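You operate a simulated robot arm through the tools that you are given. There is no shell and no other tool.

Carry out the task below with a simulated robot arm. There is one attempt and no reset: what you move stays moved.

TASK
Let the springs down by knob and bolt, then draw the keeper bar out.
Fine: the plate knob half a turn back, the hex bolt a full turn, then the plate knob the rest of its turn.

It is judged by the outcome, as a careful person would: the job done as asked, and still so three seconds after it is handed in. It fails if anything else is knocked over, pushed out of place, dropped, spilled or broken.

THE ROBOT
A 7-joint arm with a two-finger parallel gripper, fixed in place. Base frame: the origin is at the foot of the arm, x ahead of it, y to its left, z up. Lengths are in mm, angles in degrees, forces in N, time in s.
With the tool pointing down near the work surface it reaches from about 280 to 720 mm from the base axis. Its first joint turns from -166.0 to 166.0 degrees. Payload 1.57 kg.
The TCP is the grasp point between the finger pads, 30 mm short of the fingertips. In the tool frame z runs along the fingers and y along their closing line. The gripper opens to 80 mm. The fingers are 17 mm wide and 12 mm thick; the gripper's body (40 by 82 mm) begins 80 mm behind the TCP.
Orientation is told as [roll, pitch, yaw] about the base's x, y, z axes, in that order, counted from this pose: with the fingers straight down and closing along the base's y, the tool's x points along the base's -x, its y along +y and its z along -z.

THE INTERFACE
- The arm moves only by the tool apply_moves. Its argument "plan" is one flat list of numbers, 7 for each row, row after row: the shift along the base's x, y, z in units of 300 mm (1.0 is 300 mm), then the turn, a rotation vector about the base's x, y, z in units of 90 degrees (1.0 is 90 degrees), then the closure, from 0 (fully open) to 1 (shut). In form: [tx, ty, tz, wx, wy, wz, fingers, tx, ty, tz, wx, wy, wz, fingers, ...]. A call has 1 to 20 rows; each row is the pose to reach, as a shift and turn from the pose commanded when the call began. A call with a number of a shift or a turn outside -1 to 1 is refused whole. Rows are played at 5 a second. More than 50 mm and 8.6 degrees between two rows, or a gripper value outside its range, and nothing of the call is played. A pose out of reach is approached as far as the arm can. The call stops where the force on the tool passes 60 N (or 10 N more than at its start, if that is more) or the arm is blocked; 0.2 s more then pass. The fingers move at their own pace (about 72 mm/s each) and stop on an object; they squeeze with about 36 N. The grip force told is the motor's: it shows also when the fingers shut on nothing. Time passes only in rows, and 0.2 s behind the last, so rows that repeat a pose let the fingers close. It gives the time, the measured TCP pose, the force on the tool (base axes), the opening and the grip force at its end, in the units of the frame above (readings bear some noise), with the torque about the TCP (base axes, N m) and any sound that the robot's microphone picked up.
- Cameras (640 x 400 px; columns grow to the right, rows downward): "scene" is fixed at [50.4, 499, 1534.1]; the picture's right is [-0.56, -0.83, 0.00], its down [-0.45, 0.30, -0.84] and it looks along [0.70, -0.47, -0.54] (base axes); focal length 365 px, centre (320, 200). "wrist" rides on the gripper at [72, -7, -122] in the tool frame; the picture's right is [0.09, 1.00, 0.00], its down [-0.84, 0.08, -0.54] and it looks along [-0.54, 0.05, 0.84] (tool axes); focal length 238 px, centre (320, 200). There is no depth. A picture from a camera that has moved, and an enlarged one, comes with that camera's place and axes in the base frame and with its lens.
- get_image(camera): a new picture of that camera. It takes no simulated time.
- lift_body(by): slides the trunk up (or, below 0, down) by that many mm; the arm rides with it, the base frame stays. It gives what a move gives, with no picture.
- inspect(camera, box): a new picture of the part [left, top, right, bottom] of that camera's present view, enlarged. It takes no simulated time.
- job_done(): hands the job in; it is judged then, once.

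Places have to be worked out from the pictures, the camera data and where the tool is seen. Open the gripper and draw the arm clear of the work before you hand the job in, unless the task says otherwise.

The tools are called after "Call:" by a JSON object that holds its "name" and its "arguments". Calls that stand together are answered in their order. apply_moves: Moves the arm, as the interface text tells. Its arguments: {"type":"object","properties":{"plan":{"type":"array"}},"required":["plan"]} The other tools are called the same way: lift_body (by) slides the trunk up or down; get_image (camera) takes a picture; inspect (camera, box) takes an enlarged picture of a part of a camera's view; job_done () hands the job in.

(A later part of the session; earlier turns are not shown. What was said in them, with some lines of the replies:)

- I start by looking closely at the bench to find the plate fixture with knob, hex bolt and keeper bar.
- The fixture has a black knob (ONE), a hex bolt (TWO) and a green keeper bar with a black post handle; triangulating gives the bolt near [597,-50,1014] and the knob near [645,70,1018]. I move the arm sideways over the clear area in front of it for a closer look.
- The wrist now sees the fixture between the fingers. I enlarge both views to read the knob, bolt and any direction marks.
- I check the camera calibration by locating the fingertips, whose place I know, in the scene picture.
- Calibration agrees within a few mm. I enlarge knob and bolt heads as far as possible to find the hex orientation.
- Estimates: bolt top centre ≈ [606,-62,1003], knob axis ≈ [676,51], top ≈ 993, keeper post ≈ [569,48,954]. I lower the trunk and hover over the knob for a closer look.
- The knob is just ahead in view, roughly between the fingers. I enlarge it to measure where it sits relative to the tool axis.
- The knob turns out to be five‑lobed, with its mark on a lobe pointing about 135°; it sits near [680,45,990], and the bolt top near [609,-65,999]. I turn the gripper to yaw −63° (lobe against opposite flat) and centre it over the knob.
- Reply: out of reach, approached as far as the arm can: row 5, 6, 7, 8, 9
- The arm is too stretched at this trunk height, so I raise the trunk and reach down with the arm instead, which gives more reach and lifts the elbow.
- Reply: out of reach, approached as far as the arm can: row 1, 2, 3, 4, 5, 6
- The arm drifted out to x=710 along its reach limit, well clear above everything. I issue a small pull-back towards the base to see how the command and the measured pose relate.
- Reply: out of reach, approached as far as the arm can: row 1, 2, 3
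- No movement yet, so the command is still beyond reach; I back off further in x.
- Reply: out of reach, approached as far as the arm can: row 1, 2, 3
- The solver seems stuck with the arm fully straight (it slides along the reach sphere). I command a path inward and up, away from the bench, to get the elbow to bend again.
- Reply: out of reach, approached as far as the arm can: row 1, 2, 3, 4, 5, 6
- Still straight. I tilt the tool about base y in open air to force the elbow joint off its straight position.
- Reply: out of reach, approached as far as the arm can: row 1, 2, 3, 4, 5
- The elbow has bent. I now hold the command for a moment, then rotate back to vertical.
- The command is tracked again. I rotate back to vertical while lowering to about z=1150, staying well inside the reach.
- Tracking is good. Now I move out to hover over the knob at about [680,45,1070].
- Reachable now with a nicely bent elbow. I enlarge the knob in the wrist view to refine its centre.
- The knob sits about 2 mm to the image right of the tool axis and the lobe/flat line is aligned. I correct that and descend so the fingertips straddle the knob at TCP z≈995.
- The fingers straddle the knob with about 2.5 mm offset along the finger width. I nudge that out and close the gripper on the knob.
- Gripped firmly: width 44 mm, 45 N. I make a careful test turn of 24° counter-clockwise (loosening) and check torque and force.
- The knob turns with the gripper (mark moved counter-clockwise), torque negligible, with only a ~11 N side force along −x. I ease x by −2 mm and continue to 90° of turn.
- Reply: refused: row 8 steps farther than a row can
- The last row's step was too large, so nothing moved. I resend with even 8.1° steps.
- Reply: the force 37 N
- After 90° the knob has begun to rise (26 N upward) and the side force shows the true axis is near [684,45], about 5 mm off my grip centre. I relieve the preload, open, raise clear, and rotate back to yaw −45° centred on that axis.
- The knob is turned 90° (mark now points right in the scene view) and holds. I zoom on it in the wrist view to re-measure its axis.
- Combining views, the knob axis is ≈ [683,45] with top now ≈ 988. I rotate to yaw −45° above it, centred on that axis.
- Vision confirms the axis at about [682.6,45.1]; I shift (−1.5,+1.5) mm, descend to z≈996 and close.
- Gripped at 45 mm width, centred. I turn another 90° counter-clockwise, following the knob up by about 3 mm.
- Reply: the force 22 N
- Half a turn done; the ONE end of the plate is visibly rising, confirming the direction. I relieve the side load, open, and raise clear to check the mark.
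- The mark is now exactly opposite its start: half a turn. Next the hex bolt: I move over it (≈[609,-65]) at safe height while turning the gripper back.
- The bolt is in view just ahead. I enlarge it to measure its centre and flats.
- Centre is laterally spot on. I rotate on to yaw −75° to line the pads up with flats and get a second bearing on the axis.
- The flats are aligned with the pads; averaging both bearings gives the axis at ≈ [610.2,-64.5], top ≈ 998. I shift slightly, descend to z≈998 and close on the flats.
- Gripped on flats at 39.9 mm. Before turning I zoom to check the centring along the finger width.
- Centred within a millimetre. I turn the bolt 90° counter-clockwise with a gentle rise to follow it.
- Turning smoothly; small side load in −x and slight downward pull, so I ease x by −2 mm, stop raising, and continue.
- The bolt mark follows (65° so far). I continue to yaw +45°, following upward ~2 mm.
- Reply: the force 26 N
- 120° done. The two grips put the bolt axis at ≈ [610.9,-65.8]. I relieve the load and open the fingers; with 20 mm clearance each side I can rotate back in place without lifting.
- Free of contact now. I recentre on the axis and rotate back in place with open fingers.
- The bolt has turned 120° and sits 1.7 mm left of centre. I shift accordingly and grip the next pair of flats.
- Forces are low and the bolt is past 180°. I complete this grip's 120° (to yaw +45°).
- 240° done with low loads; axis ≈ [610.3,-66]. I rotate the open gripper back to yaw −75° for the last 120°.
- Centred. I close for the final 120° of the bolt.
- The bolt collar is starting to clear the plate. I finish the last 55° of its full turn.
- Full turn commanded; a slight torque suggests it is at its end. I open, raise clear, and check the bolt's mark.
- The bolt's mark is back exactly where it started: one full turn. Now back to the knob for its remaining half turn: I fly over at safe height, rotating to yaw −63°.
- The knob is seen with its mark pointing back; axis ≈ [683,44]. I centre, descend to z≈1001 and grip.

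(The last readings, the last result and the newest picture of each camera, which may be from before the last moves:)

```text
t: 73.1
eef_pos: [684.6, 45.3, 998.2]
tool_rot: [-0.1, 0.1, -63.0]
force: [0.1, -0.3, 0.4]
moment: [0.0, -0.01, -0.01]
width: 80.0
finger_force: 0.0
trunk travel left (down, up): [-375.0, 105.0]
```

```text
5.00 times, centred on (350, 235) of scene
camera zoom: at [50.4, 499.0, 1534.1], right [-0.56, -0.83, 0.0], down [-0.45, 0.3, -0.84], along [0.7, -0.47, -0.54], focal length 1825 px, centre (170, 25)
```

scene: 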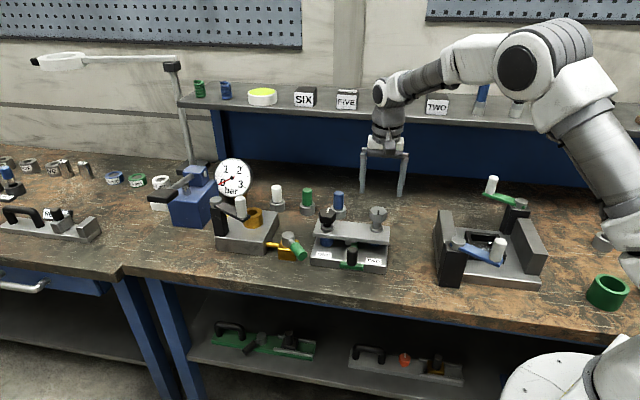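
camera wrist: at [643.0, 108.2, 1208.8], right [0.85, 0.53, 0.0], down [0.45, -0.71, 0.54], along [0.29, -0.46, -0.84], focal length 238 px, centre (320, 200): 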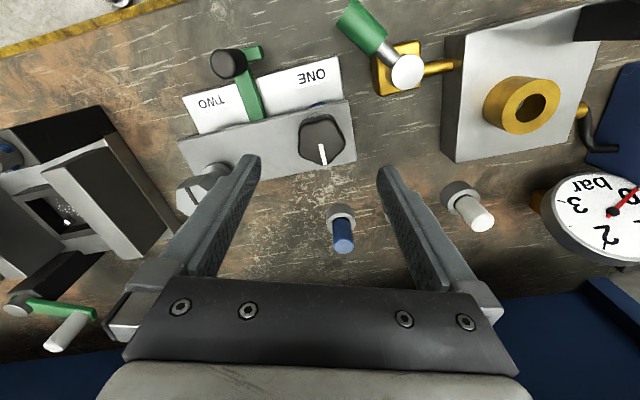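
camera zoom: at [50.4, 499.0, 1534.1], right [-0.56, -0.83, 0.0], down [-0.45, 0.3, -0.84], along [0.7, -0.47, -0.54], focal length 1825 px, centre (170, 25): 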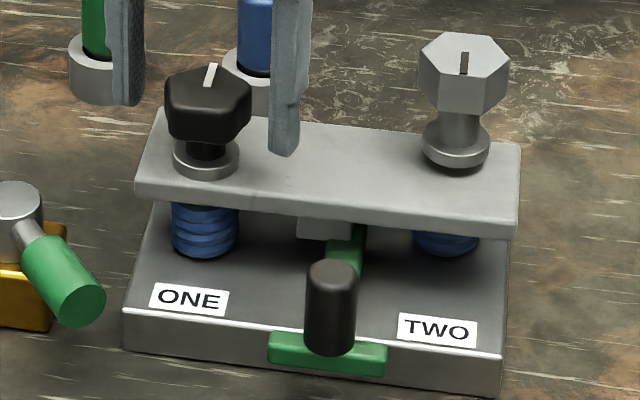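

Well centred, lobe right and flat left. I close and turn the first 65° of the remaining half turn.

Call:
{"name": "apply_moves", "arguments": {"plan": [0, 0, 0, 0, 0, 0, 1, 0, 0, 0, 0, 0, 0, 1, 0, 0, 0, 0, 0, 0, 1, 0, 0, 0, 0, 0, 0, 1]}}

Call:
{"name": "apply_moves", "arguments": {"plan": [0, 0, 0.001, 0, 0, 0.09, 1, 0, 0, 0.002, 0, 0, 0.18, 1, 0, 0, 0.003, 0, 0, 0.27, 1, 0, 0, 0.004, 0, 0, 0.36, 1, 0, 0, 0.005, 0, 0, 0.45, 1, 0, 0, 0.006, 0, 0, 0.54, 1, 0, 0, 0.007, 0, 0, 0.63, 1, 0, 0, 0.008, 0, 0, 0.72, 1, 0, 0, 0.008, 0, 0, 0.72, 1]}}

Call:
{"name": "inspect", "arguments": {"camera": "scene", "box": [305, 195, 395, 275]}}

```text
t: 74.1
eef_pos: [684.3, 44.2, 999.2]
tool_rot: [0.0, 0.2, -63.0]
force: [-7.8, -2.5, 0.4]
moment: [-0.02, 0.37, 0.1]
width: 44.0
finger_force: 44.8
trunk travel left (down, up): [-375.0, 105.0]
```

```text
t: 76.1
eef_pos: [684.9, 43.7, 1003.0]
tool_rot: [0.1, 0.1, 1.9]
force: [-3.3, -4.9, -8.5]
moment: [0.03, 0.17, 0.1]
width: 43.9
finger_force: 44.7
trunk travel left (down, up): [-375.0, 105.0]
```

```text
5.00 times, centred on (350, 235) of scene
camera zoom: at [50.4, 499.0, 1534.1], right [-0.56, -0.83, 0.0], down [-0.45, 0.3, -0.84], along [0.7, -0.47, -0.54], focal length 1825 px, centre (170, 25)
```

zoom: 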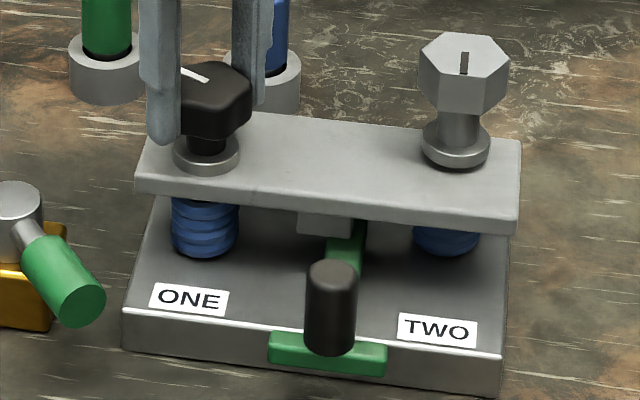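

The knob follows with low forces and the plate keeps rising. I continue to yaw +45° (108° on this grip), then open.

Call:
{"name": "apply_moves", "arguments": {"plan": [0, 0, 0.0005, 0, 0, 0.09, 1, 0, 0, 0.001, 0, 0, 0.18, 1, 0, 0, 0.002, 0, 0, 0.27, 1, 0, 0, 0.003, 0, 0, 0.36, 1, 0, 0, 0.004, 0, 0, 0.45, 1, 0, 0, 0.005, 0, 0, 0.479, 1, 0, 0, 0.005, 0, 0, 0.479, 1]}}

Call:
{"name": "apply_moves", "arguments": {"plan": [0, 0, 0, 0, 0, 0, 0, 0, 0, 0, 0, 0, 0, 0, 0, 0, 0, 0, 0, 0, 0, 0, 0, 0, 0, 0, 0, 0]}}

Call:
{"name": "inspect", "arguments": {"camera": "wrist", "box": [270, 130, 370, 230]}}

Call:
{"name": "inspect", "arguments": {"camera": "scene", "box": [305, 195, 395, 275]}}

```text
t: 77.7
eef_pos: [684.2, 44.3, 1003.8]
tool_rot: [0.1, 0.1, 45.0]
force: [-1.7, -3.8, -9.9]
moment: [0.42, -0.46, 0.07]
width: 43.7
finger_force: 45.0
trunk travel left (down, up): [-375.0, 105.0]
```

```text
t: 78.7
eef_pos: [683.1, 45.6, 1003.6]
tool_rot: [0.0, 0.1, 45.0]
force: [0.7, 0.4, 0.8]
moment: [0.04, 0.0, -0.02]
width: 80.3
finger_force: 0.1
trunk travel left (down, up): [-375.0, 105.0]
```

```text
4.00 times, centred on (320, 180) of wrist
camera zoom: at [638.0, -11.1, 1126.6], right [-0.77, 0.64, 0.0], down [0.54, 0.65, 0.54], along [0.35, 0.42, -0.84], focal length 953 px, centre (320, 280)
```

zoom: 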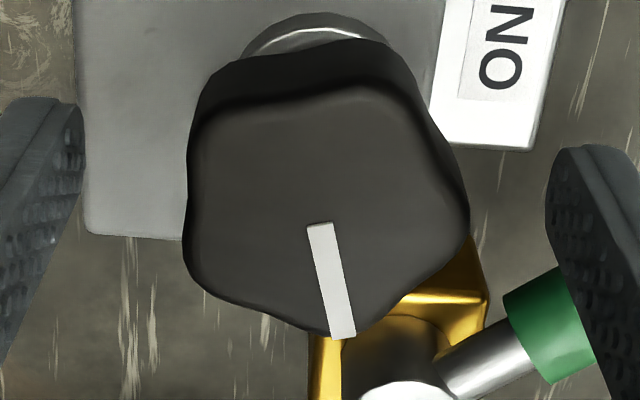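

```text
5.00 times, centred on (350, 235) of scene
camera zoom: at [50.4, 499.0, 1534.1], right [-0.56, -0.83, 0.0], down [-0.45, 0.3, -0.84], along [0.7, -0.47, -0.54], focal length 1825 px, centre (170, 25)
```

zoom: 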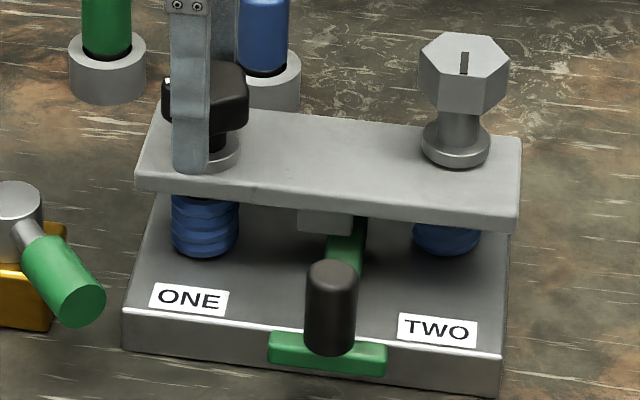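

Knob at 288° total. With the fingers open I rotate back 72° in place for the last grip.

Call:
{"name": "apply_moves", "arguments": {"plan": [0.002, -0.004, 0, 0, 0, -0.089, 0, 0.002, -0.004, 0, 0, 0, -0.178, 0, 0.002, -0.004, 0, 0, 0, -0.267, 0, 0.002, -0.004, 0, 0, 0, -0.356, 0, 0.002, -0.004, 0, 0, 0, -0.445, 0, 0.002, -0.004, 0, 0, 0, -0.534, 0, 0.002, -0.004, 0, 0, 0, -0.623, 0, 0.002, -0.004, 0, 0, 0, -0.712, 0, 0.002, -0.004, 0, 0, 0, -0.8, 0, 0.002, -0.004, 0, 0, 0, -0.8, 0]}}

Call:
{"name": "inspect", "arguments": {"camera": "wrist", "box": [270, 130, 370, 230]}}

Call:
{"name": "inspect", "arguments": {"camera": "scene", "box": [305, 195, 395, 275]}}

```text
t: 80.9
eef_pos: [684.0, 43.9, 1005.0]
tool_rot: [0.0, 0.1, -27.2]
force: [0.4, 0.1, 0.1]
moment: [-0.02, 0.0, 0.01]
width: 79.9
finger_force: 0.0
trunk travel left (down, up): [-375.0, 105.0]
```

```text
4.00 times, centred on (320, 180) of wrist
camera zoom: at [617.8, 70.2, 1126.1], right [0.37, 0.93, 0.0], down [0.78, -0.31, 0.54], along [0.5, -0.2, -0.84], focal length 953 px, centre (320, 280)
```

zoom: 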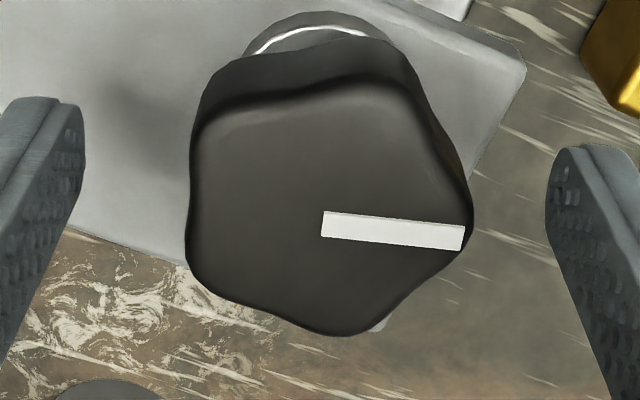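

```text
5.00 times, centred on (350, 235) of scene
camera zoom: at [50.4, 499.0, 1534.1], right [-0.56, -0.83, 0.0], down [-0.45, 0.3, -0.84], along [0.7, -0.47, -0.54], focal length 1825 px, centre (170, 25)
```

zoom: 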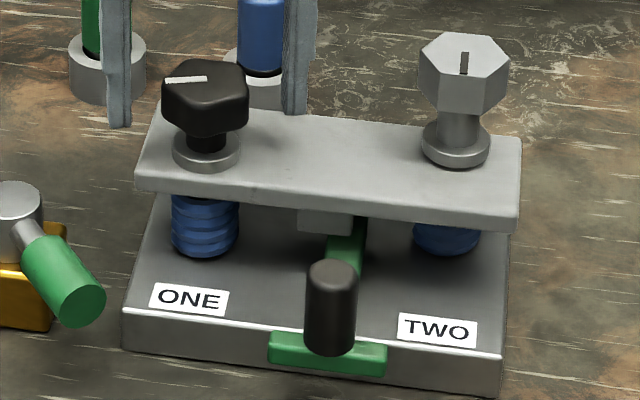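

Mark lobe is squarely at the right pad. I close and turn the last 72°.

Call:
{"name": "apply_moves", "arguments": {"plan": [0.002, 0.004, 0, 0, 0, 0, 0, 0.002, 0.004, 0, 0, 0, 0, 1, 0.002, 0.004, 0, 0, 0, 0, 1, 0.002, 0.004, 0, 0, 0, 0, 1, 0.002, 0.004, 0, 0, 0, 0, 1]}}

Call:
{"name": "apply_moves", "arguments": {"plan": [0, 0, 0.0005, 0, 0, 0.089, 1, 0, 0, 0.001, 0, 0, 0.178, 1, 0, 0, 0.002, 0, 0, 0.267, 1, 0, 0, 0.003, 0, 0, 0.356, 1, 0, 0, 0.004, 0, 0, 0.445, 1, 0, 0, 0.005, 0, 0, 0.534, 1, 0, 0, 0.006, 0, 0, 0.623, 1, 0, 0, 0.007, 0, 0, 0.712, 1, 0, 0, 0.008, 0, 0, 0.802, 1, 0, 0, 0.008, 0, 0, 0.802, 1]}}

Call:
{"name": "inspect", "arguments": {"camera": "wrist", "box": [270, 130, 370, 230]}}

Call:
{"name": "inspect", "arguments": {"camera": "scene", "box": [305, 195, 395, 275]}}

```text
t: 82.1
eef_pos: [685.4, 43.6, 1003.8]
tool_rot: [0.1, 0.1, -27.2]
force: [-0.6, -0.7, 0.5]
moment: [0.03, 0.04, 0.02]
width: 45.2
finger_force: 44.9
trunk travel left (down, up): [-375.0, 105.0]
```

```text
t: 84.3
eef_pos: [684.4, 45.2, 1006.4]
tool_rot: [0.0, 0.1, 45.2]
force: [1.7, 6.5, -0.2]
moment: [0.75, -0.41, 0.09]
width: 45.0
finger_force: 45.0
trunk travel left (down, up): [-375.0, 105.0]
```

```text
4.00 times, centred on (320, 180) of wrist
camera zoom: at [638.8, -11.2, 1128.5], right [-0.77, 0.64, 0.0], down [0.54, 0.65, 0.54], along [0.34, 0.42, -0.84], focal length 953 px, centre (320, 280)
```

zoom: 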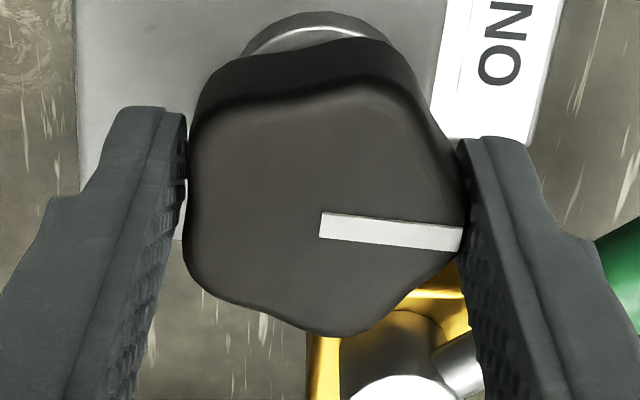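

```text
5.00 times, centred on (350, 235) of scene
camera zoom: at [50.4, 499.0, 1534.1], right [-0.56, -0.83, 0.0], down [-0.45, 0.3, -0.84], along [0.7, -0.47, -0.54], focal length 1825 px, centre (170, 25)
```

zoom: 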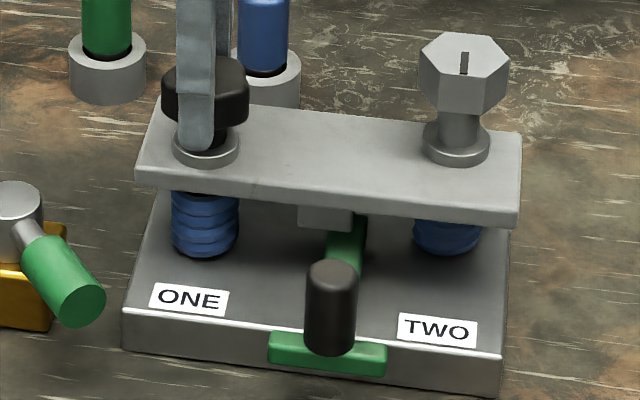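

The plate has risen to the bolt collar on both sides. I open, raise clear and check that the knob's mark is back at its start.

Call:
{"name": "apply_moves", "arguments": {"plan": [0, 0, 0, 0, 0, 0, 0, 0, 0, 0, 0, 0, 0, 0, 0, 0, 0, 0, 0, 0, 0, 0, 0, 0.06, 0, 0, 0, 0, 0, 0, 0.13, 0, 0, 0, 0, 0, 0, 0.2, 0, 0, 0, 0, 0, 0, 0.27, 0, 0, 0, 0, 0, 0, 0.27, 0, 0, 0, 0]}}

Call:
{"name": "inspect", "arguments": {"camera": "scene", "box": [305, 195, 395, 275]}}

Call:
{"name": "inspect", "arguments": {"camera": "scene", "box": [312, 205, 344, 225]}}

Call:
{"name": "inspect", "arguments": {"camera": "scene", "box": [335, 230, 375, 270]}}

Call:
{"name": "get_image", "arguments": {"camera": "wrist"}}

```text
t: 86.1
eef_pos: [684.4, 47.2, 1085.7]
tool_rot: [0.0, 0.1, 45.1]
force: [-0.4, -0.3, 0.0]
moment: [-0.01, 0.01, 0.04]
width: 80.1
finger_force: 0.0
trunk travel left (down, up): [-375.0, 105.0]
```

```text
5.00 times, centred on (350, 235) of scene
camera zoom: at [50.4, 499.0, 1534.1], right [-0.56, -0.83, 0.0], down [-0.45, 0.3, -0.84], along [0.7, -0.47, -0.54], focal length 1825 px, centre (170, 25)
```

zoom: 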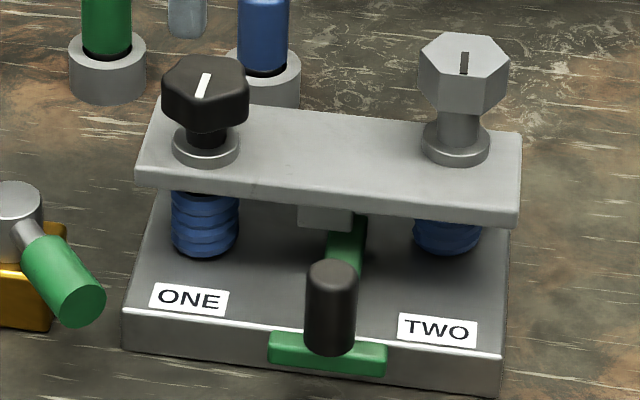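

```text
16.00 times, centred on (328, 215) of scene
camera zoom: at [50.4, 499.0, 1534.1], right [-0.56, -0.83, 0.0], down [-0.45, 0.3, -0.84], along [0.7, -0.47, -0.54], focal length 5841 px, centre (192, -40)
```

zoom: 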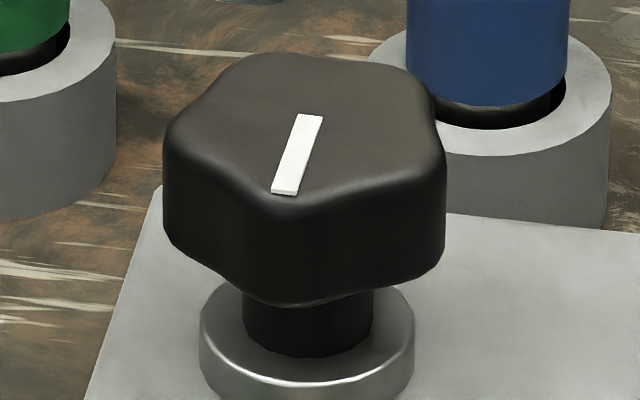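

```text
10.00 times, centred on (355, 250) of scene
camera zoom: at [50.4, 499.0, 1534.1], right [-0.56, -0.83, 0.0], down [-0.45, 0.3, -0.84], along [0.7, -0.47, -0.54], focal length 3651 px, centre (-30, -300)
```

zoom: 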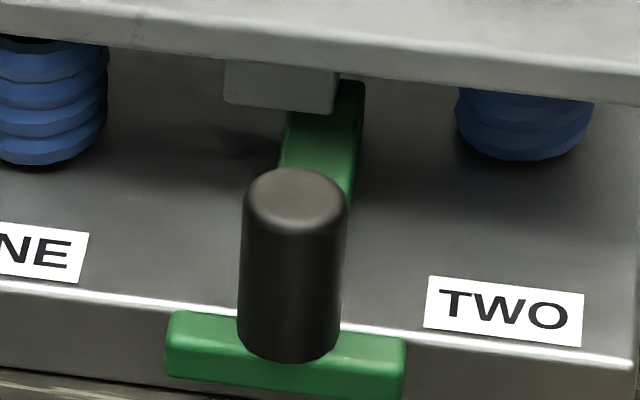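

```text
taken
camera wrist: at [638.3, -8.9, 1208.8], right [-0.77, 0.64, 0.0], down [0.54, 0.65, 0.54], along [0.34, 0.42, -0.84], focal length 238 px, centre (320, 200)
```

wrist: 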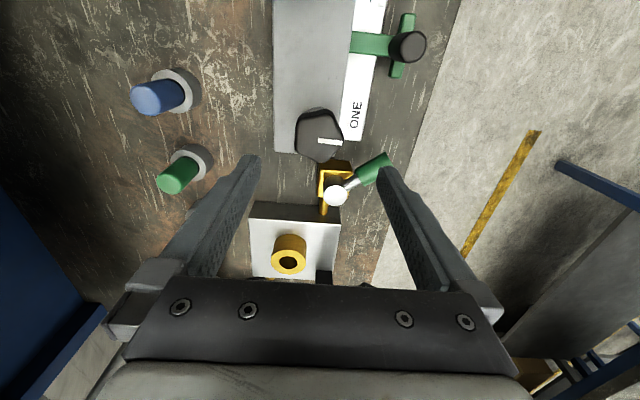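

The knob is back within about 2° of its start mark: one full turn total, and the plate sits level and raised. Now the keeper bar: I move toward its post (≈[569,48]) at height, turning to yaw −45° so the pads close along the T-bar direction.

Call:
{"name": "apply_moves", "arguments": {"plan": [-0.035, 0, 0, 0, 0, -0.09, 0, -0.07, 0, 0, 0, 0, -0.18, 0, -0.105, 0, 0, 0, 0, -0.27, 0, -0.14, 0, 0, 0, 0, -0.36, 0, -0.175, 0, 0, 0, 0, -0.45, 0, -0.21, 0, 0, 0, 0, -0.54, 0, -0.245, 0, 0, 0, 0, -0.63, 0, -0.28, 0, 0, 0, 0, -0.72, 0, -0.315, 0, 0, 0, 0, -0.81, 0, -0.35, 0, 0, 0, 0, -0.9, 0, -0.383, 0, 0, 0, 0, -0.99, 0, -0.383, 0, 0, 0, 0, -1, 0, -0.383, 0, 0, 0, 0, -1, 0]}}

Call:
{"name": "get_image", "arguments": {"camera": "wrist"}}

Call:
{"name": "get_image", "arguments": {"camera": "scene"}}

```text
t: 88.9
eef_pos: [569.9, 43.8, 1088.3]
tool_rot: [-0.1, 0.0, -44.9]
force: [0.4, 1.3, -0.1]
moment: [-0.01, 0.02, -0.02]
width: 79.9
finger_force: 0.0
trunk travel left (down, up): [-375.0, 105.0]
```

```text
taken
camera wrist: at [514.7, 89.5, 1211.0], right [0.64, 0.77, 0.0], down [0.65, -0.54, 0.54], along [0.42, -0.35, -0.84], focal length 238 px, centre (320, 200)
```

wrist: 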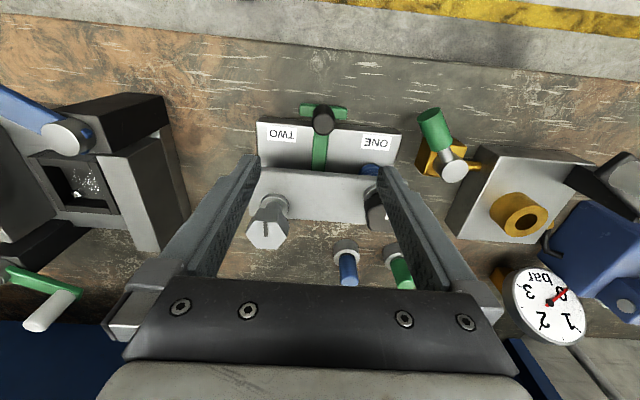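

```text
taken
```

scene: 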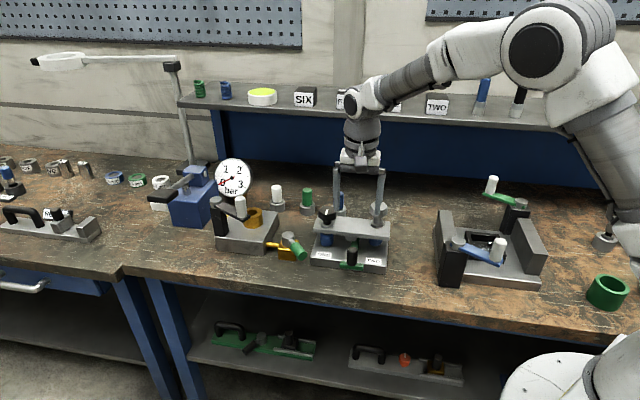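

I zoom on the keeper post and the gap under the plate.

Call:
{"name": "inspect", "arguments": {"camera": "wrist", "box": [250, 80, 410, 230]}}

Call:
{"name": "inspect", "arguments": {"camera": "wrist", "box": [290, 90, 360, 180]}}

```text
2.67 times, centred on (330, 155) of wrist
camera zoom: at [514.7, 89.5, 1211.0], right [0.64, 0.77, 0.0], down [0.65, -0.54, 0.54], along [0.42, -0.35, -0.84], focal length 636 px, centre (293, 320)
```

zoom: 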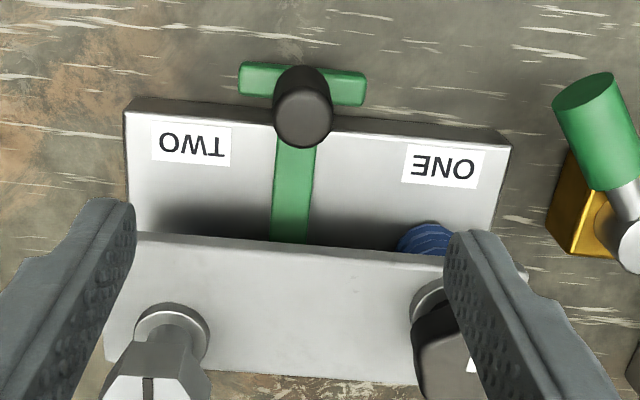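

```text
4.44 times, centred on (325, 135) of wrist
camera zoom: at [514.7, 89.5, 1211.0], right [0.64, 0.77, 0.0], down [0.65, -0.54, 0.54], along [0.42, -0.35, -0.84], focal length 1059 px, centre (298, 489)
```

zoom: 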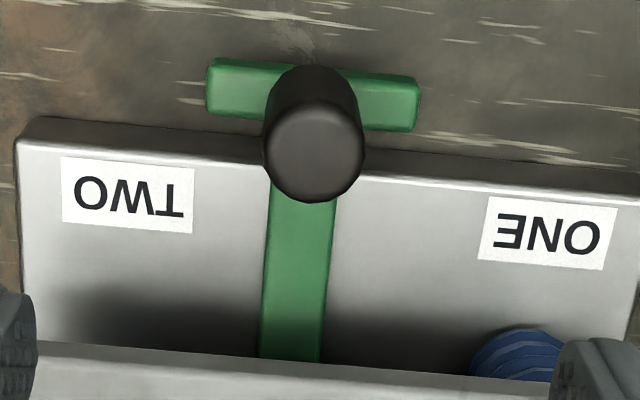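

The keeper post centre works out at ≈ [573,46.5], top ≈ 950, and the bar runs along azimuth ≈135°. I centre over it and descend so the pads straddle the post, stopping above to check.

Call:
{"name": "apply_moves", "arguments": {"plan": [0.0103, 0.009, -0.08, 0, 0, 0, 0, 0.0103, 0.009, -0.16, 0, 0, 0, 0, 0.0103, 0.009, -0.24, 0, 0, 0, 0, 0.0103, 0.009, -0.3, 0, 0, 0, 0, 0.0103, 0.009, -0.33, 0, 0, 0, 0, 0.0103, 0.009, -0.33, 0, 0, 0, 0]}}

Call:
{"name": "get_image", "arguments": {"camera": "wrist"}}

Call:
{"name": "inspect", "arguments": {"camera": "scene", "box": [305, 195, 395, 275]}}

```text
t: 90.3
eef_pos: [572.7, 47.1, 990.9]
tool_rot: [0.1, 0.1, -45.0]
force: [0.1, -0.4, 0.4]
moment: [0.03, -0.03, 0.01]
width: 80.2
finger_force: 0.0
trunk travel left (down, up): [-375.0, 105.0]
```

```text
taken
camera wrist: at [517.9, 92.3, 1112.4], right [0.64, 0.77, 0.0], down [0.65, -0.54, 0.54], along [0.42, -0.35, -0.84], focal length 238 px, centre (320, 200)
```

wrist: 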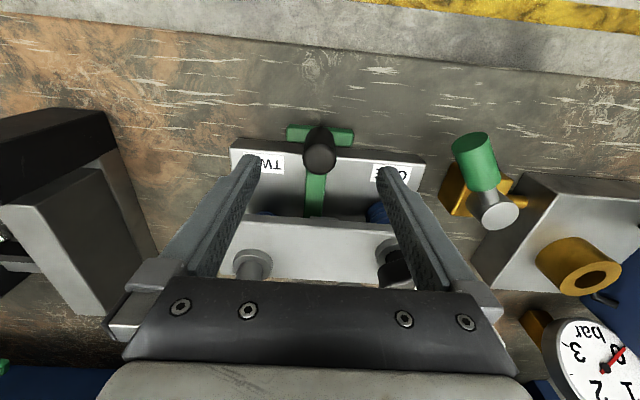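

```text
5.00 times, centred on (350, 235) of scene
camera zoom: at [50.4, 499.0, 1534.1], right [-0.56, -0.83, 0.0], down [-0.45, 0.3, -0.84], along [0.7, -0.47, -0.54], focal length 1825 px, centre (170, 25)
```

zoom: 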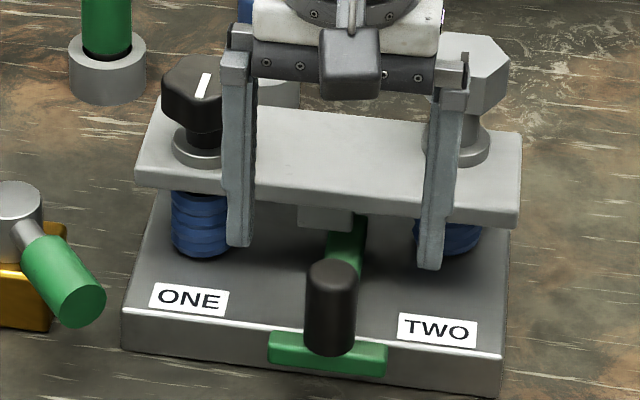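

The fingers line up with the post in the scene view; I zoom in the wrist view to verify centring before going lower.

Call:
{"name": "inspect", "arguments": {"camera": "wrist", "box": [280, 110, 360, 210]}}

Call:
{"name": "inspect", "arguments": {"camera": "scene", "box": [335, 230, 375, 270]}}

```text
4.00 times, centred on (320, 160) of wrist
camera zoom: at [517.9, 92.3, 1112.4], right [0.64, 0.77, 0.0], down [0.65, -0.54, 0.54], along [0.42, -0.35, -0.84], focal length 953 px, centre (320, 360)
```

zoom: 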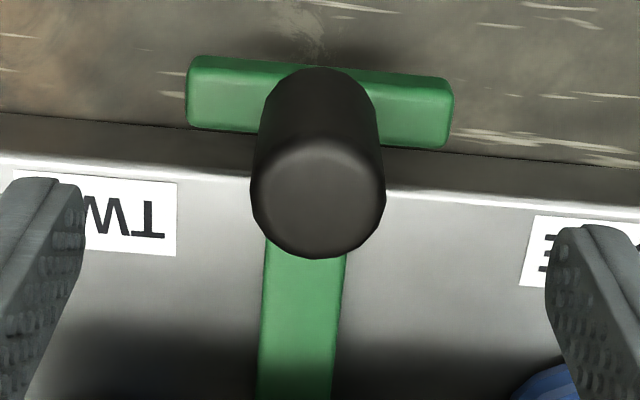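

```text
10.00 times, centred on (355, 250) of scene
camera zoom: at [50.4, 499.0, 1534.1], right [-0.56, -0.83, 0.0], down [-0.45, 0.3, -0.84], along [0.7, -0.47, -0.54], focal length 3651 px, centre (-30, -300)
```

zoom: 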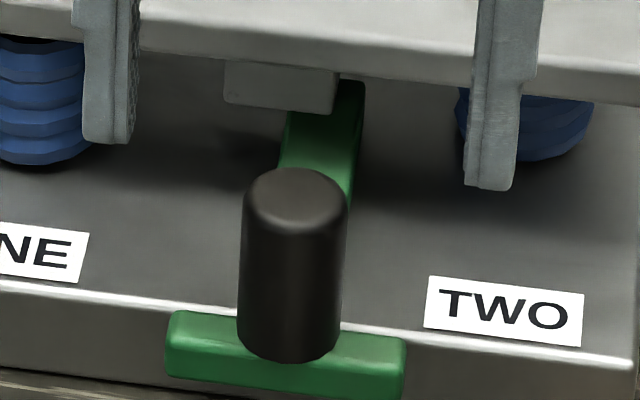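

Both views agree the post is at ≈ [571.8,47.2], top 950, within 1 mm of the tool. I descend 40 mm and close on the post.

Call:
{"name": "apply_moves", "arguments": {"plan": [-0.002, 0, -0.05, 0, 0, 0, 0, -0.002, 0, -0.1, 0, 0, 0, 0, -0.002, 0, -0.133, 0, 0, 0, 0, -0.002, 0, -0.133, 0, 0, 0, 0, -0.002, 0, -0.133, 0, 0, 0, 1, -0.002, 0, -0.133, 0, 0, 0, 1, -0.002, 0, -0.133, 0, 0, 0, 1, -0.002, 0, -0.133, 0, 0, 0, 1, -0.002, 0, -0.133, 0, 0, 0, 1]}}

Call:
{"name": "get_image", "arguments": {"camera": "wrist"}}

Call:
{"name": "inspect", "arguments": {"camera": "scene", "box": [305, 195, 395, 275]}}

```text
t: 92.3
eef_pos: [572.6, 46.5, 948.5]
tool_rot: [0.0, 0.1, -44.9]
force: [-2.5, -2.6, -2.8]
moment: [0.35, -0.36, 0.05]
width: 25.2
finger_force: 36.8
trunk travel left (down, up): [-375.0, 105.0]
```

```text
taken
camera wrist: at [517.3, 92.2, 1071.4], right [0.64, 0.77, 0.0], down [0.65, -0.54, 0.54], along [0.42, -0.35, -0.84], focal length 238 px, centre (320, 200)
```

wrist: 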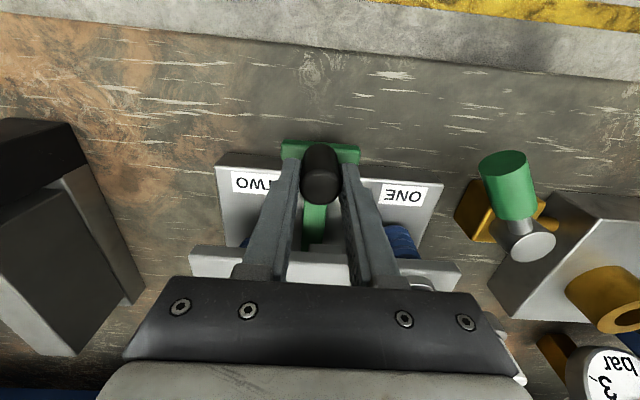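

```text
5.00 times, centred on (350, 235) of scene
camera zoom: at [50.4, 499.0, 1534.1], right [-0.56, -0.83, 0.0], down [-0.45, 0.3, -0.84], along [0.7, -0.47, -0.54], focal length 1825 px, centre (170, 25)
```

zoom: 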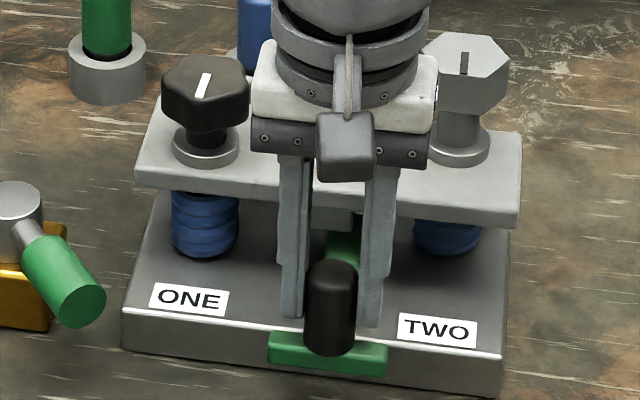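

Post gripped at 25 mm width with light forces. I draw it out 20 mm along azimuth 135° and watch the force.

Call:
{"name": "apply_moves", "arguments": {"plan": [-0.0118, 0.0118, 0, 0, 0, 0, 1, -0.0236, 0.0236, 0, 0, 0, 0, 1, -0.0354, 0.0354, 0, 0, 0, 0, 1, -0.0471, 0.0471, 0, 0, 0, 0, 1, -0.0471, 0.0471, 0, 0, 0, 0, 1]}}

Call:
{"name": "inspect", "arguments": {"camera": "scene", "box": [305, 195, 395, 275]}}

Call:
{"name": "get_image", "arguments": {"camera": "wrist"}}

```text
t: 93.5
eef_pos: [559.7, 61.3, 949.5]
tool_rot: [0.1, 0.0, -44.9]
force: [1.4, -2.6, 5.5]
moment: [-0.24, 0.6, 0.02]
width: 25.5
finger_force: 36.7
trunk travel left (down, up): [-375.0, 105.0]
```

```text
5.00 times, centred on (350, 235) of scene
camera zoom: at [50.4, 499.0, 1534.1], right [-0.56, -0.83, 0.0], down [-0.45, 0.3, -0.84], along [0.7, -0.47, -0.54], focal length 1825 px, centre (170, 25)
```

zoom: 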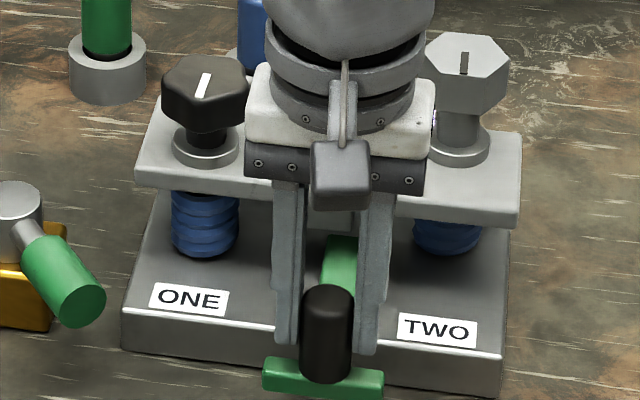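

```text
taken
camera wrist: at [503.3, 106.1, 1071.3], right [0.64, 0.77, 0.0], down [0.65, -0.54, 0.54], along [0.42, -0.34, -0.84], focal length 238 px, centre (320, 200)
```

wrist: 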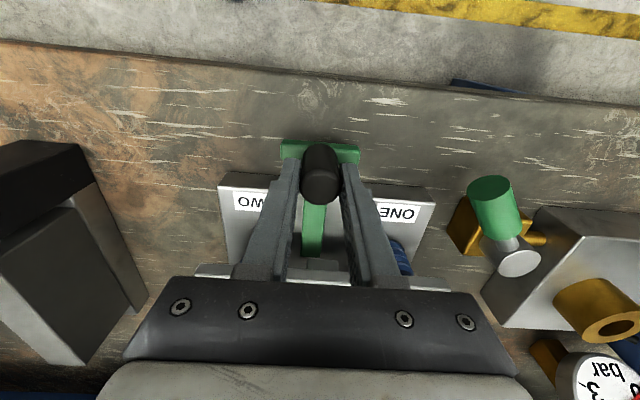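

It slides freely (about 5 N). I check where the bar's inner end is before continuing.

Call:
{"name": "inspect", "arguments": {"camera": "scene", "box": [335, 225, 375, 275]}}

Call:
{"name": "inspect", "arguments": {"camera": "wrist", "box": [210, 120, 450, 300]}}

```text
8.00 times, centred on (355, 250) of scene
camera zoom: at [50.4, 499.0, 1534.1], right [-0.56, -0.83, 0.0], down [-0.45, 0.3, -0.84], along [0.7, -0.47, -0.54], focal length 2920 px, centre (40, -200)
```

zoom: 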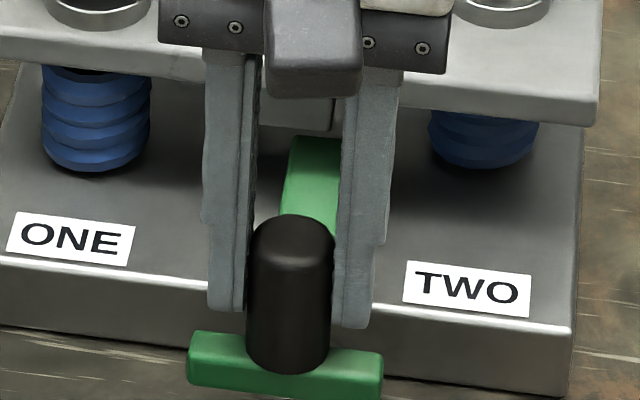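

```text
2.22 times, centred on (330, 210) of wrist
camera zoom: at [503.3, 106.1, 1071.3], right [0.64, 0.77, 0.0], down [0.65, -0.54, 0.54], along [0.42, -0.34, -0.84], focal length 530 px, centre (298, 178)
```

zoom: 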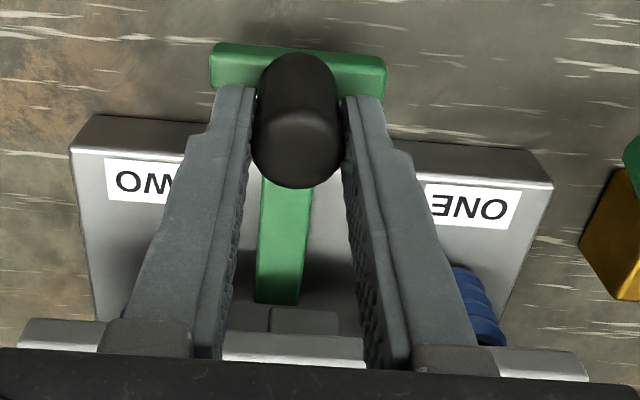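

The bar's inner end is now clear of the plate's lip but still lies on the base, about 60 mm of overlap left. I continue drawing it out gently, watching for a stop.

Call:
{"name": "apply_moves", "arguments": {"plan": [-0.0118, 0.0118, 0, 0, 0, 0, 1, -0.0236, 0.0236, 0, 0, 0, 0, 1, -0.0354, 0.0354, 0, 0, 0, 0, 1, -0.0471, 0.0471, 0, 0, 0, 0, 1, -0.0471, 0.0471, 0, 0, 0, 0, 1]}}

Call:
{"name": "inspect", "arguments": {"camera": "scene", "box": [325, 215, 385, 285]}}

Call:
{"name": "inspect", "arguments": {"camera": "wrist", "box": [210, 120, 450, 300]}}

```text
t: 94.7
eef_pos: [544.7, 74.2, 949.2]
tool_rot: [0.1, 0.0, -45.1]
force: [-1.3, -6.4, 18.4]
moment: [-0.62, 0.4, 0.02]
width: 25.3
finger_force: 36.8
trunk travel left (down, up): [-375.0, 105.0]
```

```text
5.71 times, centred on (355, 250) of scene
camera zoom: at [50.4, 499.0, 1534.1], right [-0.56, -0.83, 0.0], down [-0.45, 0.3, -0.84], along [0.7, -0.47, -0.54], focal length 2086 px, centre (120, -86)
```

zoom: 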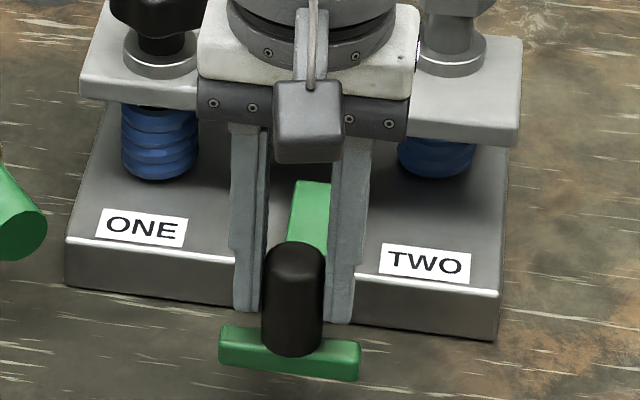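

```text
2.22 times, centred on (330, 210) of wrist
camera zoom: at [489.3, 120.3, 1071.2], right [0.64, 0.77, 0.0], down [0.65, -0.54, 0.54], along [0.42, -0.35, -0.84], focal length 530 px, centre (298, 178)
```

zoom: 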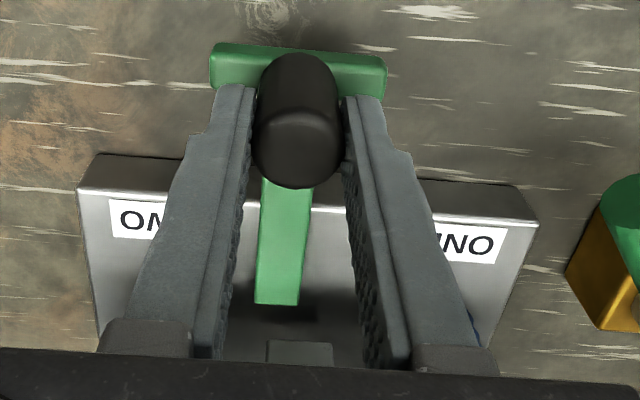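

An 18 N upward force suggests I'm pressing the bar onto the base; I raise 3 mm to see whether it lifts freely.

Call:
{"name": "apply_moves", "arguments": {"plan": [0, 0, 0.005, 0, 0, 0, 1, 0, 0, 0.01, 0, 0, 0, 1, 0, 0, 0.01, 0, 0, 0, 1]}}

```text
t: 95.5
eef_pos: [544.2, 75.5, 949.2]
tool_rot: [-0.2, 0.1, -45.0]
force: [-4.5, -8.1, -6.9]
moment: [-0.34, -1.19, -0.07]
width: 25.4
finger_force: 37.4
trunk travel left (down, up): [-375.0, 105.0]
```

Height did not change while the force swung to −7 N, so the bar may be guided. I test another 2 mm upward.

Call:
{"name": "apply_moves", "arguments": {"plan": [0, 0, 0.0035, 0, 0, 0, 1, 0, 0, 0.007, 0, 0, 0, 1, 0, 0, 0.007, 0, 0, 0, 1]}}

Call:
{"name": "inspect", "arguments": {"camera": "scene", "box": [325, 215, 385, 285]}}

```text
t: 96.3
eef_pos: [543.4, 76.8, 951.8]
tool_rot: [-0.3, 0.3, -44.9]
force: [-8.1, -4.9, -27.4]
moment: [0.33, -0.31, 0.0]
width: 25.6
finger_force: 37.1
trunk travel left (down, up): [-375.0, 105.0]
```

```text
5.71 times, centred on (355, 250) of scene
camera zoom: at [50.4, 499.0, 1534.1], right [-0.56, -0.83, 0.0], down [-0.45, 0.3, -0.84], along [0.7, -0.47, -0.54], focal length 2086 px, centre (120, -86)
```

zoom: 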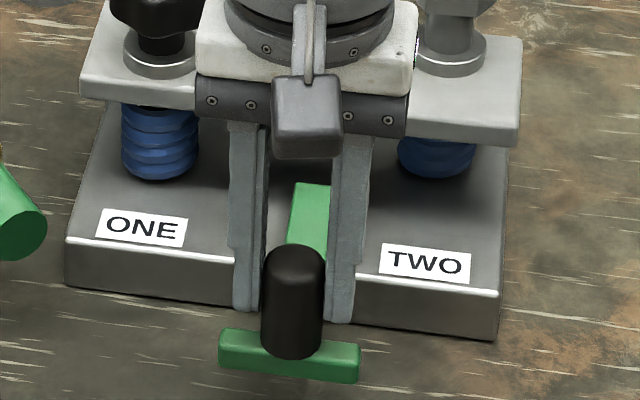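

The bar is guided on a slide (it resists lifting), so it will stay where I leave it. I lower back to neutral and keep drawing it out.

Call:
{"name": "apply_moves", "arguments": {"plan": [0, 0, -0.009, 0, 0, 0, 1, -0.0118, 0.0118, -0.009, 0, 0, 0, 1, -0.0236, 0.0236, -0.009, 0, 0, 0, 1, -0.0354, 0.0354, -0.009, 0, 0, 0, 1, -0.0471, 0.0471, -0.009, 0, 0, 0, 1, -0.0471, 0.0471, -0.009, 0, 0, 0, 1]}}

Call:
{"name": "inspect", "arguments": {"camera": "scene", "box": [325, 215, 385, 285]}}

```text
t: 97.7
eef_pos: [531.4, 86.9, 950.6]
tool_rot: [0.1, -0.2, -45.0]
force: [9.4, -24.1, -4.6]
moment: [-1.03, 0.05, -0.01]
width: 25.1
finger_force: 36.6
trunk travel left (down, up): [-375.0, 105.0]
```

```text
5.71 times, centred on (355, 250) of scene
camera zoom: at [50.4, 499.0, 1534.1], right [-0.56, -0.83, 0.0], down [-0.45, 0.3, -0.84], along [0.7, -0.47, -0.54], focal length 2086 px, centre (120, -86)
```

zoom: 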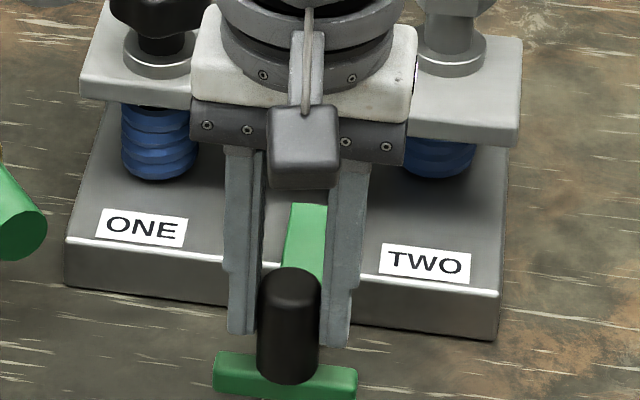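

Resistance of ~24 N along the pull at 58 mm of travel — probably its end stop. I try 4 mm more to confirm.

Call:
{"name": "apply_moves", "arguments": {"plan": [-0.005, 0.005, 0, 0, 0, 0, 1, -0.01, 0.01, 0, 0, 0, 0, 1, -0.01, 0.01, 0, 0, 0, 0, 1]}}

Call:
{"name": "inspect", "arguments": {"camera": "scene", "box": [325, 215, 385, 285]}}

```text
t: 98.5
eef_pos: [529.7, 89.6, 952.7]
tool_rot: [0.0, -0.2, -45.1]
force: [19.4, -18.5, -0.2]
moment: [-0.84, -0.13, -0.01]
width: 25.6
finger_force: 36.8
trunk travel left (down, up): [-375.0, 105.0]
```

```text
5.71 times, centred on (355, 250) of scene
camera zoom: at [50.4, 499.0, 1534.1], right [-0.56, -0.83, 0.0], down [-0.45, 0.3, -0.84], along [0.7, -0.47, -0.54], focal length 2086 px, centre (120, -86)
```

zoom: 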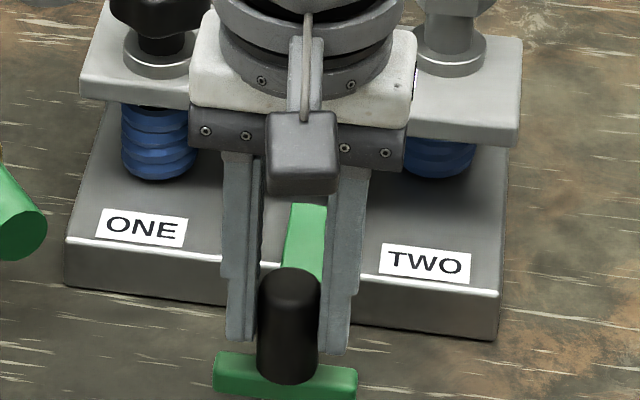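

The T-bar no longer moves: it is at the end of its slide, about 58 mm out and fully clear of the plate. I relieve the pull, open and lift straight up.

Call:
{"name": "apply_moves", "arguments": {"plan": [0.006, -0.006, 0, 0, 0, 0, 1, 0.012, -0.012, 0, 0, 0, 0, 1, 0.012, -0.012, 0, 0, 0, 0, 0, 0.012, -0.012, 0, 0, 0, 0, 0, 0.012, -0.012, 0, 0, 0, 0, 0, 0.012, -0.012, 0.06, 0, 0, 0, 0, 0.012, -0.012, 0.14, 0, 0, 0, 0, 0.012, -0.012, 0.24, 0, 0, 0, 0, 0.012, -0.012, 0.34, 0, 0, 0, 0, 0.012, -0.012, 0.44, 0, 0, 0, 0, 0.012, -0.012, 0.44, 0, 0, 0, 0]}}

Call:
{"name": "get_image", "arguments": {"camera": "scene"}}

Call:
{"name": "inspect", "arguments": {"camera": "scene", "box": [305, 200, 395, 280]}}

Call:
{"name": "get_image", "arguments": {"camera": "wrist"}}

```text
t: 100.9
eef_pos: [528.0, 88.2, 1081.6]
tool_rot: [0.0, 0.1, -45.0]
force: [-0.3, -0.4, 0.4]
moment: [0.0, -0.03, -0.02]
width: 80.3
finger_force: 0.0
trunk travel left (down, up): [-375.0, 105.0]
```

```text
taken
```

scene: 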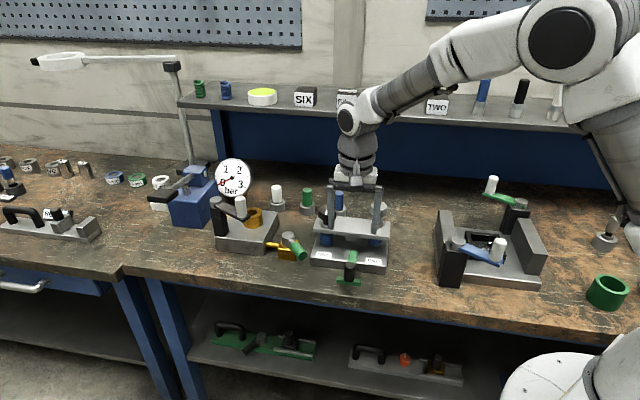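

```text
5.00 times, centred on (350, 240) of scene
camera zoom: at [50.4, 499.0, 1534.1], right [-0.56, -0.83, 0.0], down [-0.45, 0.3, -0.84], along [0.7, -0.47, -0.54], focal length 1825 px, centre (170, 0)
```

zoom: 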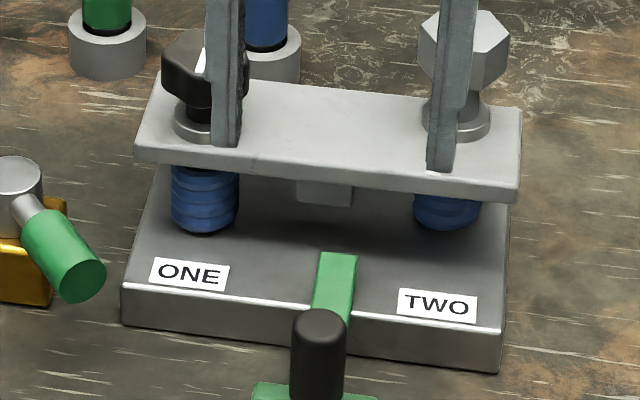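

```text
taken
camera wrist: at [473.2, 134.6, 1203.5], right [0.64, 0.77, 0.0], down [0.65, -0.54, 0.54], along [0.42, -0.35, -0.84], focal length 238 px, centre (320, 200)
```

wrist: 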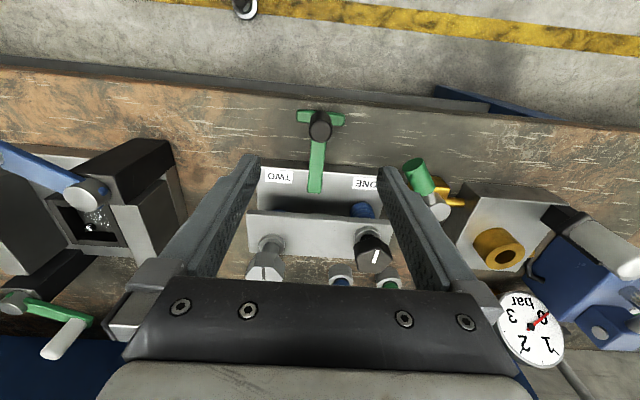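

The bar is out and everything else stands. I measure the bar's travel precisely with the same zoom used before, to be sure it is at its stop.

Call:
{"name": "inspect", "arguments": {"camera": "scene", "box": [335, 245, 375, 285]}}

Call:
{"name": "inspect", "arguments": {"camera": "wrist", "box": [280, 90, 360, 200]}}

```text
10.00 times, centred on (355, 265) of scene
camera zoom: at [50.4, 499.0, 1534.1], right [-0.56, -0.83, 0.0], down [-0.45, 0.3, -0.84], along [0.7, -0.47, -0.54], focal length 3651 px, centre (-30, -450)
```

zoom: 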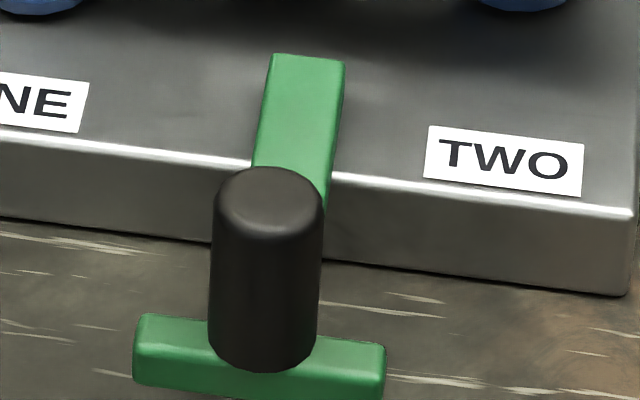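

```text
3.64 times, centred on (320, 145) of wrist
camera zoom: at [473.2, 134.6, 1203.5], right [0.64, 0.77, 0.0], down [0.65, -0.54, 0.54], along [0.42, -0.35, -0.84], focal length 867 px, centre (320, 400)
```

zoom: 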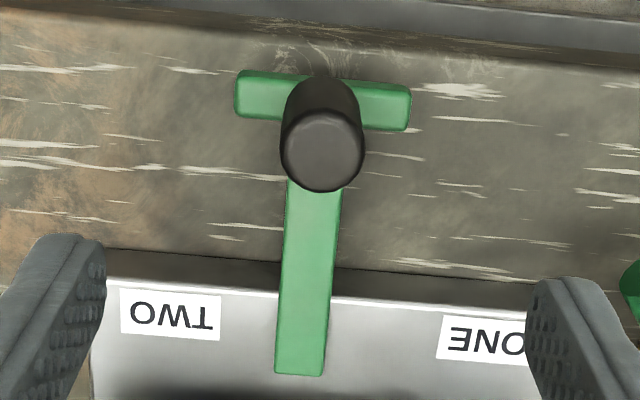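

Travel measures about 54 mm at a firm stop, with the bar's end well clear of the plate. I lift the trunk to take the arm clear of the work.

Call:
{"name": "lift_body", "arguments": {"by": 100}}

Call:
{"name": "apply_moves", "arguments": {"plan": [-0.03, 0.05, 0.05, 0, 0, 0.08, 0, -0.06, 0.1, 0.1, 0, 0, 0.16, 0, -0.09, 0.15, 0.15, 0, 0, 0.24, 0, -0.12, 0.2, 0.2, 0, 0, 0.32, 0, -0.12, 0.2, 0.2, 0, 0, 0.32, 0]}}

Call:
{"name": "get_image", "arguments": {"camera": "scene"}}

Call:
{"name": "inspect", "arguments": {"camera": "scene", "box": [305, 200, 395, 290]}}

```text
t: 102.2
eef_pos: [527.6, 90.2, 1180.5]
tool_rot: [0.0, 0.0, -44.8]
force: [0.4, -0.1, -0.1]
moment: [0.01, 0.0, 0.0]
width: 80.1
finger_force: 0.1
trunk travel left (down, up): [-475.0, 5.0]
```

```text
t: 103.4
eef_pos: [493.3, 149.8, 1239.3]
tool_rot: [-0.1, 0.1, -16.0]
force: [0.5, 0.1, -1.0]
moment: [0.0, 0.04, 0.0]
width: 79.9
finger_force: 0.0
trunk travel left (down, up): [-475.0, 5.0]
```

```text
taken
```

scene: 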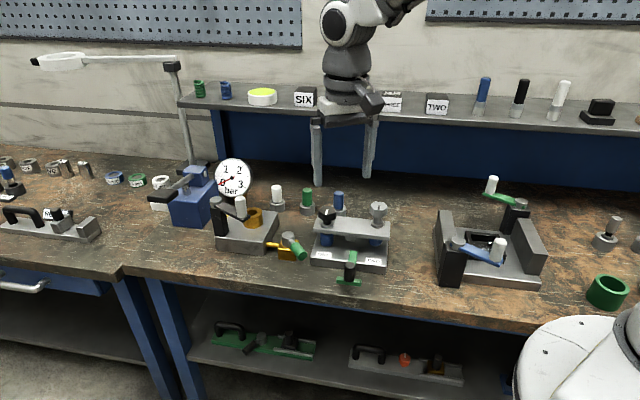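

```text
4.44 times, centred on (350, 245) of scene
camera zoom: at [50.4, 499.0, 1534.1], right [-0.56, -0.83, 0.0], down [-0.45, 0.3, -0.84], along [0.7, -0.47, -0.54], focal length 1622 px, centre (187, 0)
```

zoom: 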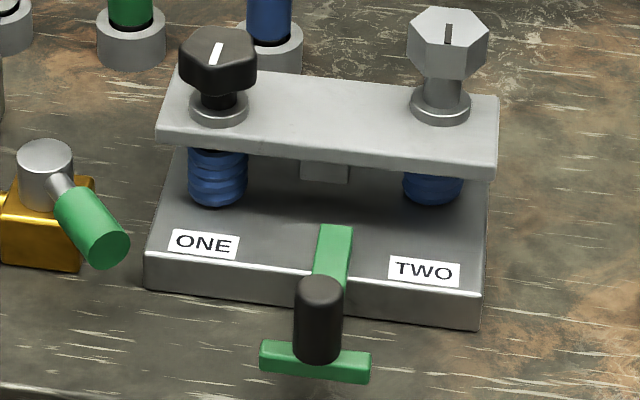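

The plate is up and level on its released springs, knob and bolt are each one full turn back, the keeper bar is drawn out, nothing else moved, and the open gripper is clear. I hand the job in.

Call:
{"name": "job_done", "arguments": {}}

```text
The job is handed in.
```

The springs are let down and the keeper bar is drawn out. I have handed the job in; no verdict has come back yet.

- **Sequence:** I turned the plate knob half a turn back, then the hex bolt a full turn, then the plate knob the rest of its turn, all counter-clockwise. The plate rose as they came loose and now sits level.
- **Turn accuracy:** The bolt's mark is back exactly where it started. The knob's mark is about 2° short of a full turn, and I left it there.
- **Keeper bar:** It slid freely, then stopped hard after about 54 mm. Its inner end is well clear of the plate, but the last part still rests on the front of the base. The bar would not lift, so I took it to be guided on a slide and left it at that stop.
- **Surroundings:** Nothing else was moved or knocked over. The gripper is open and the arm is clear of the work.
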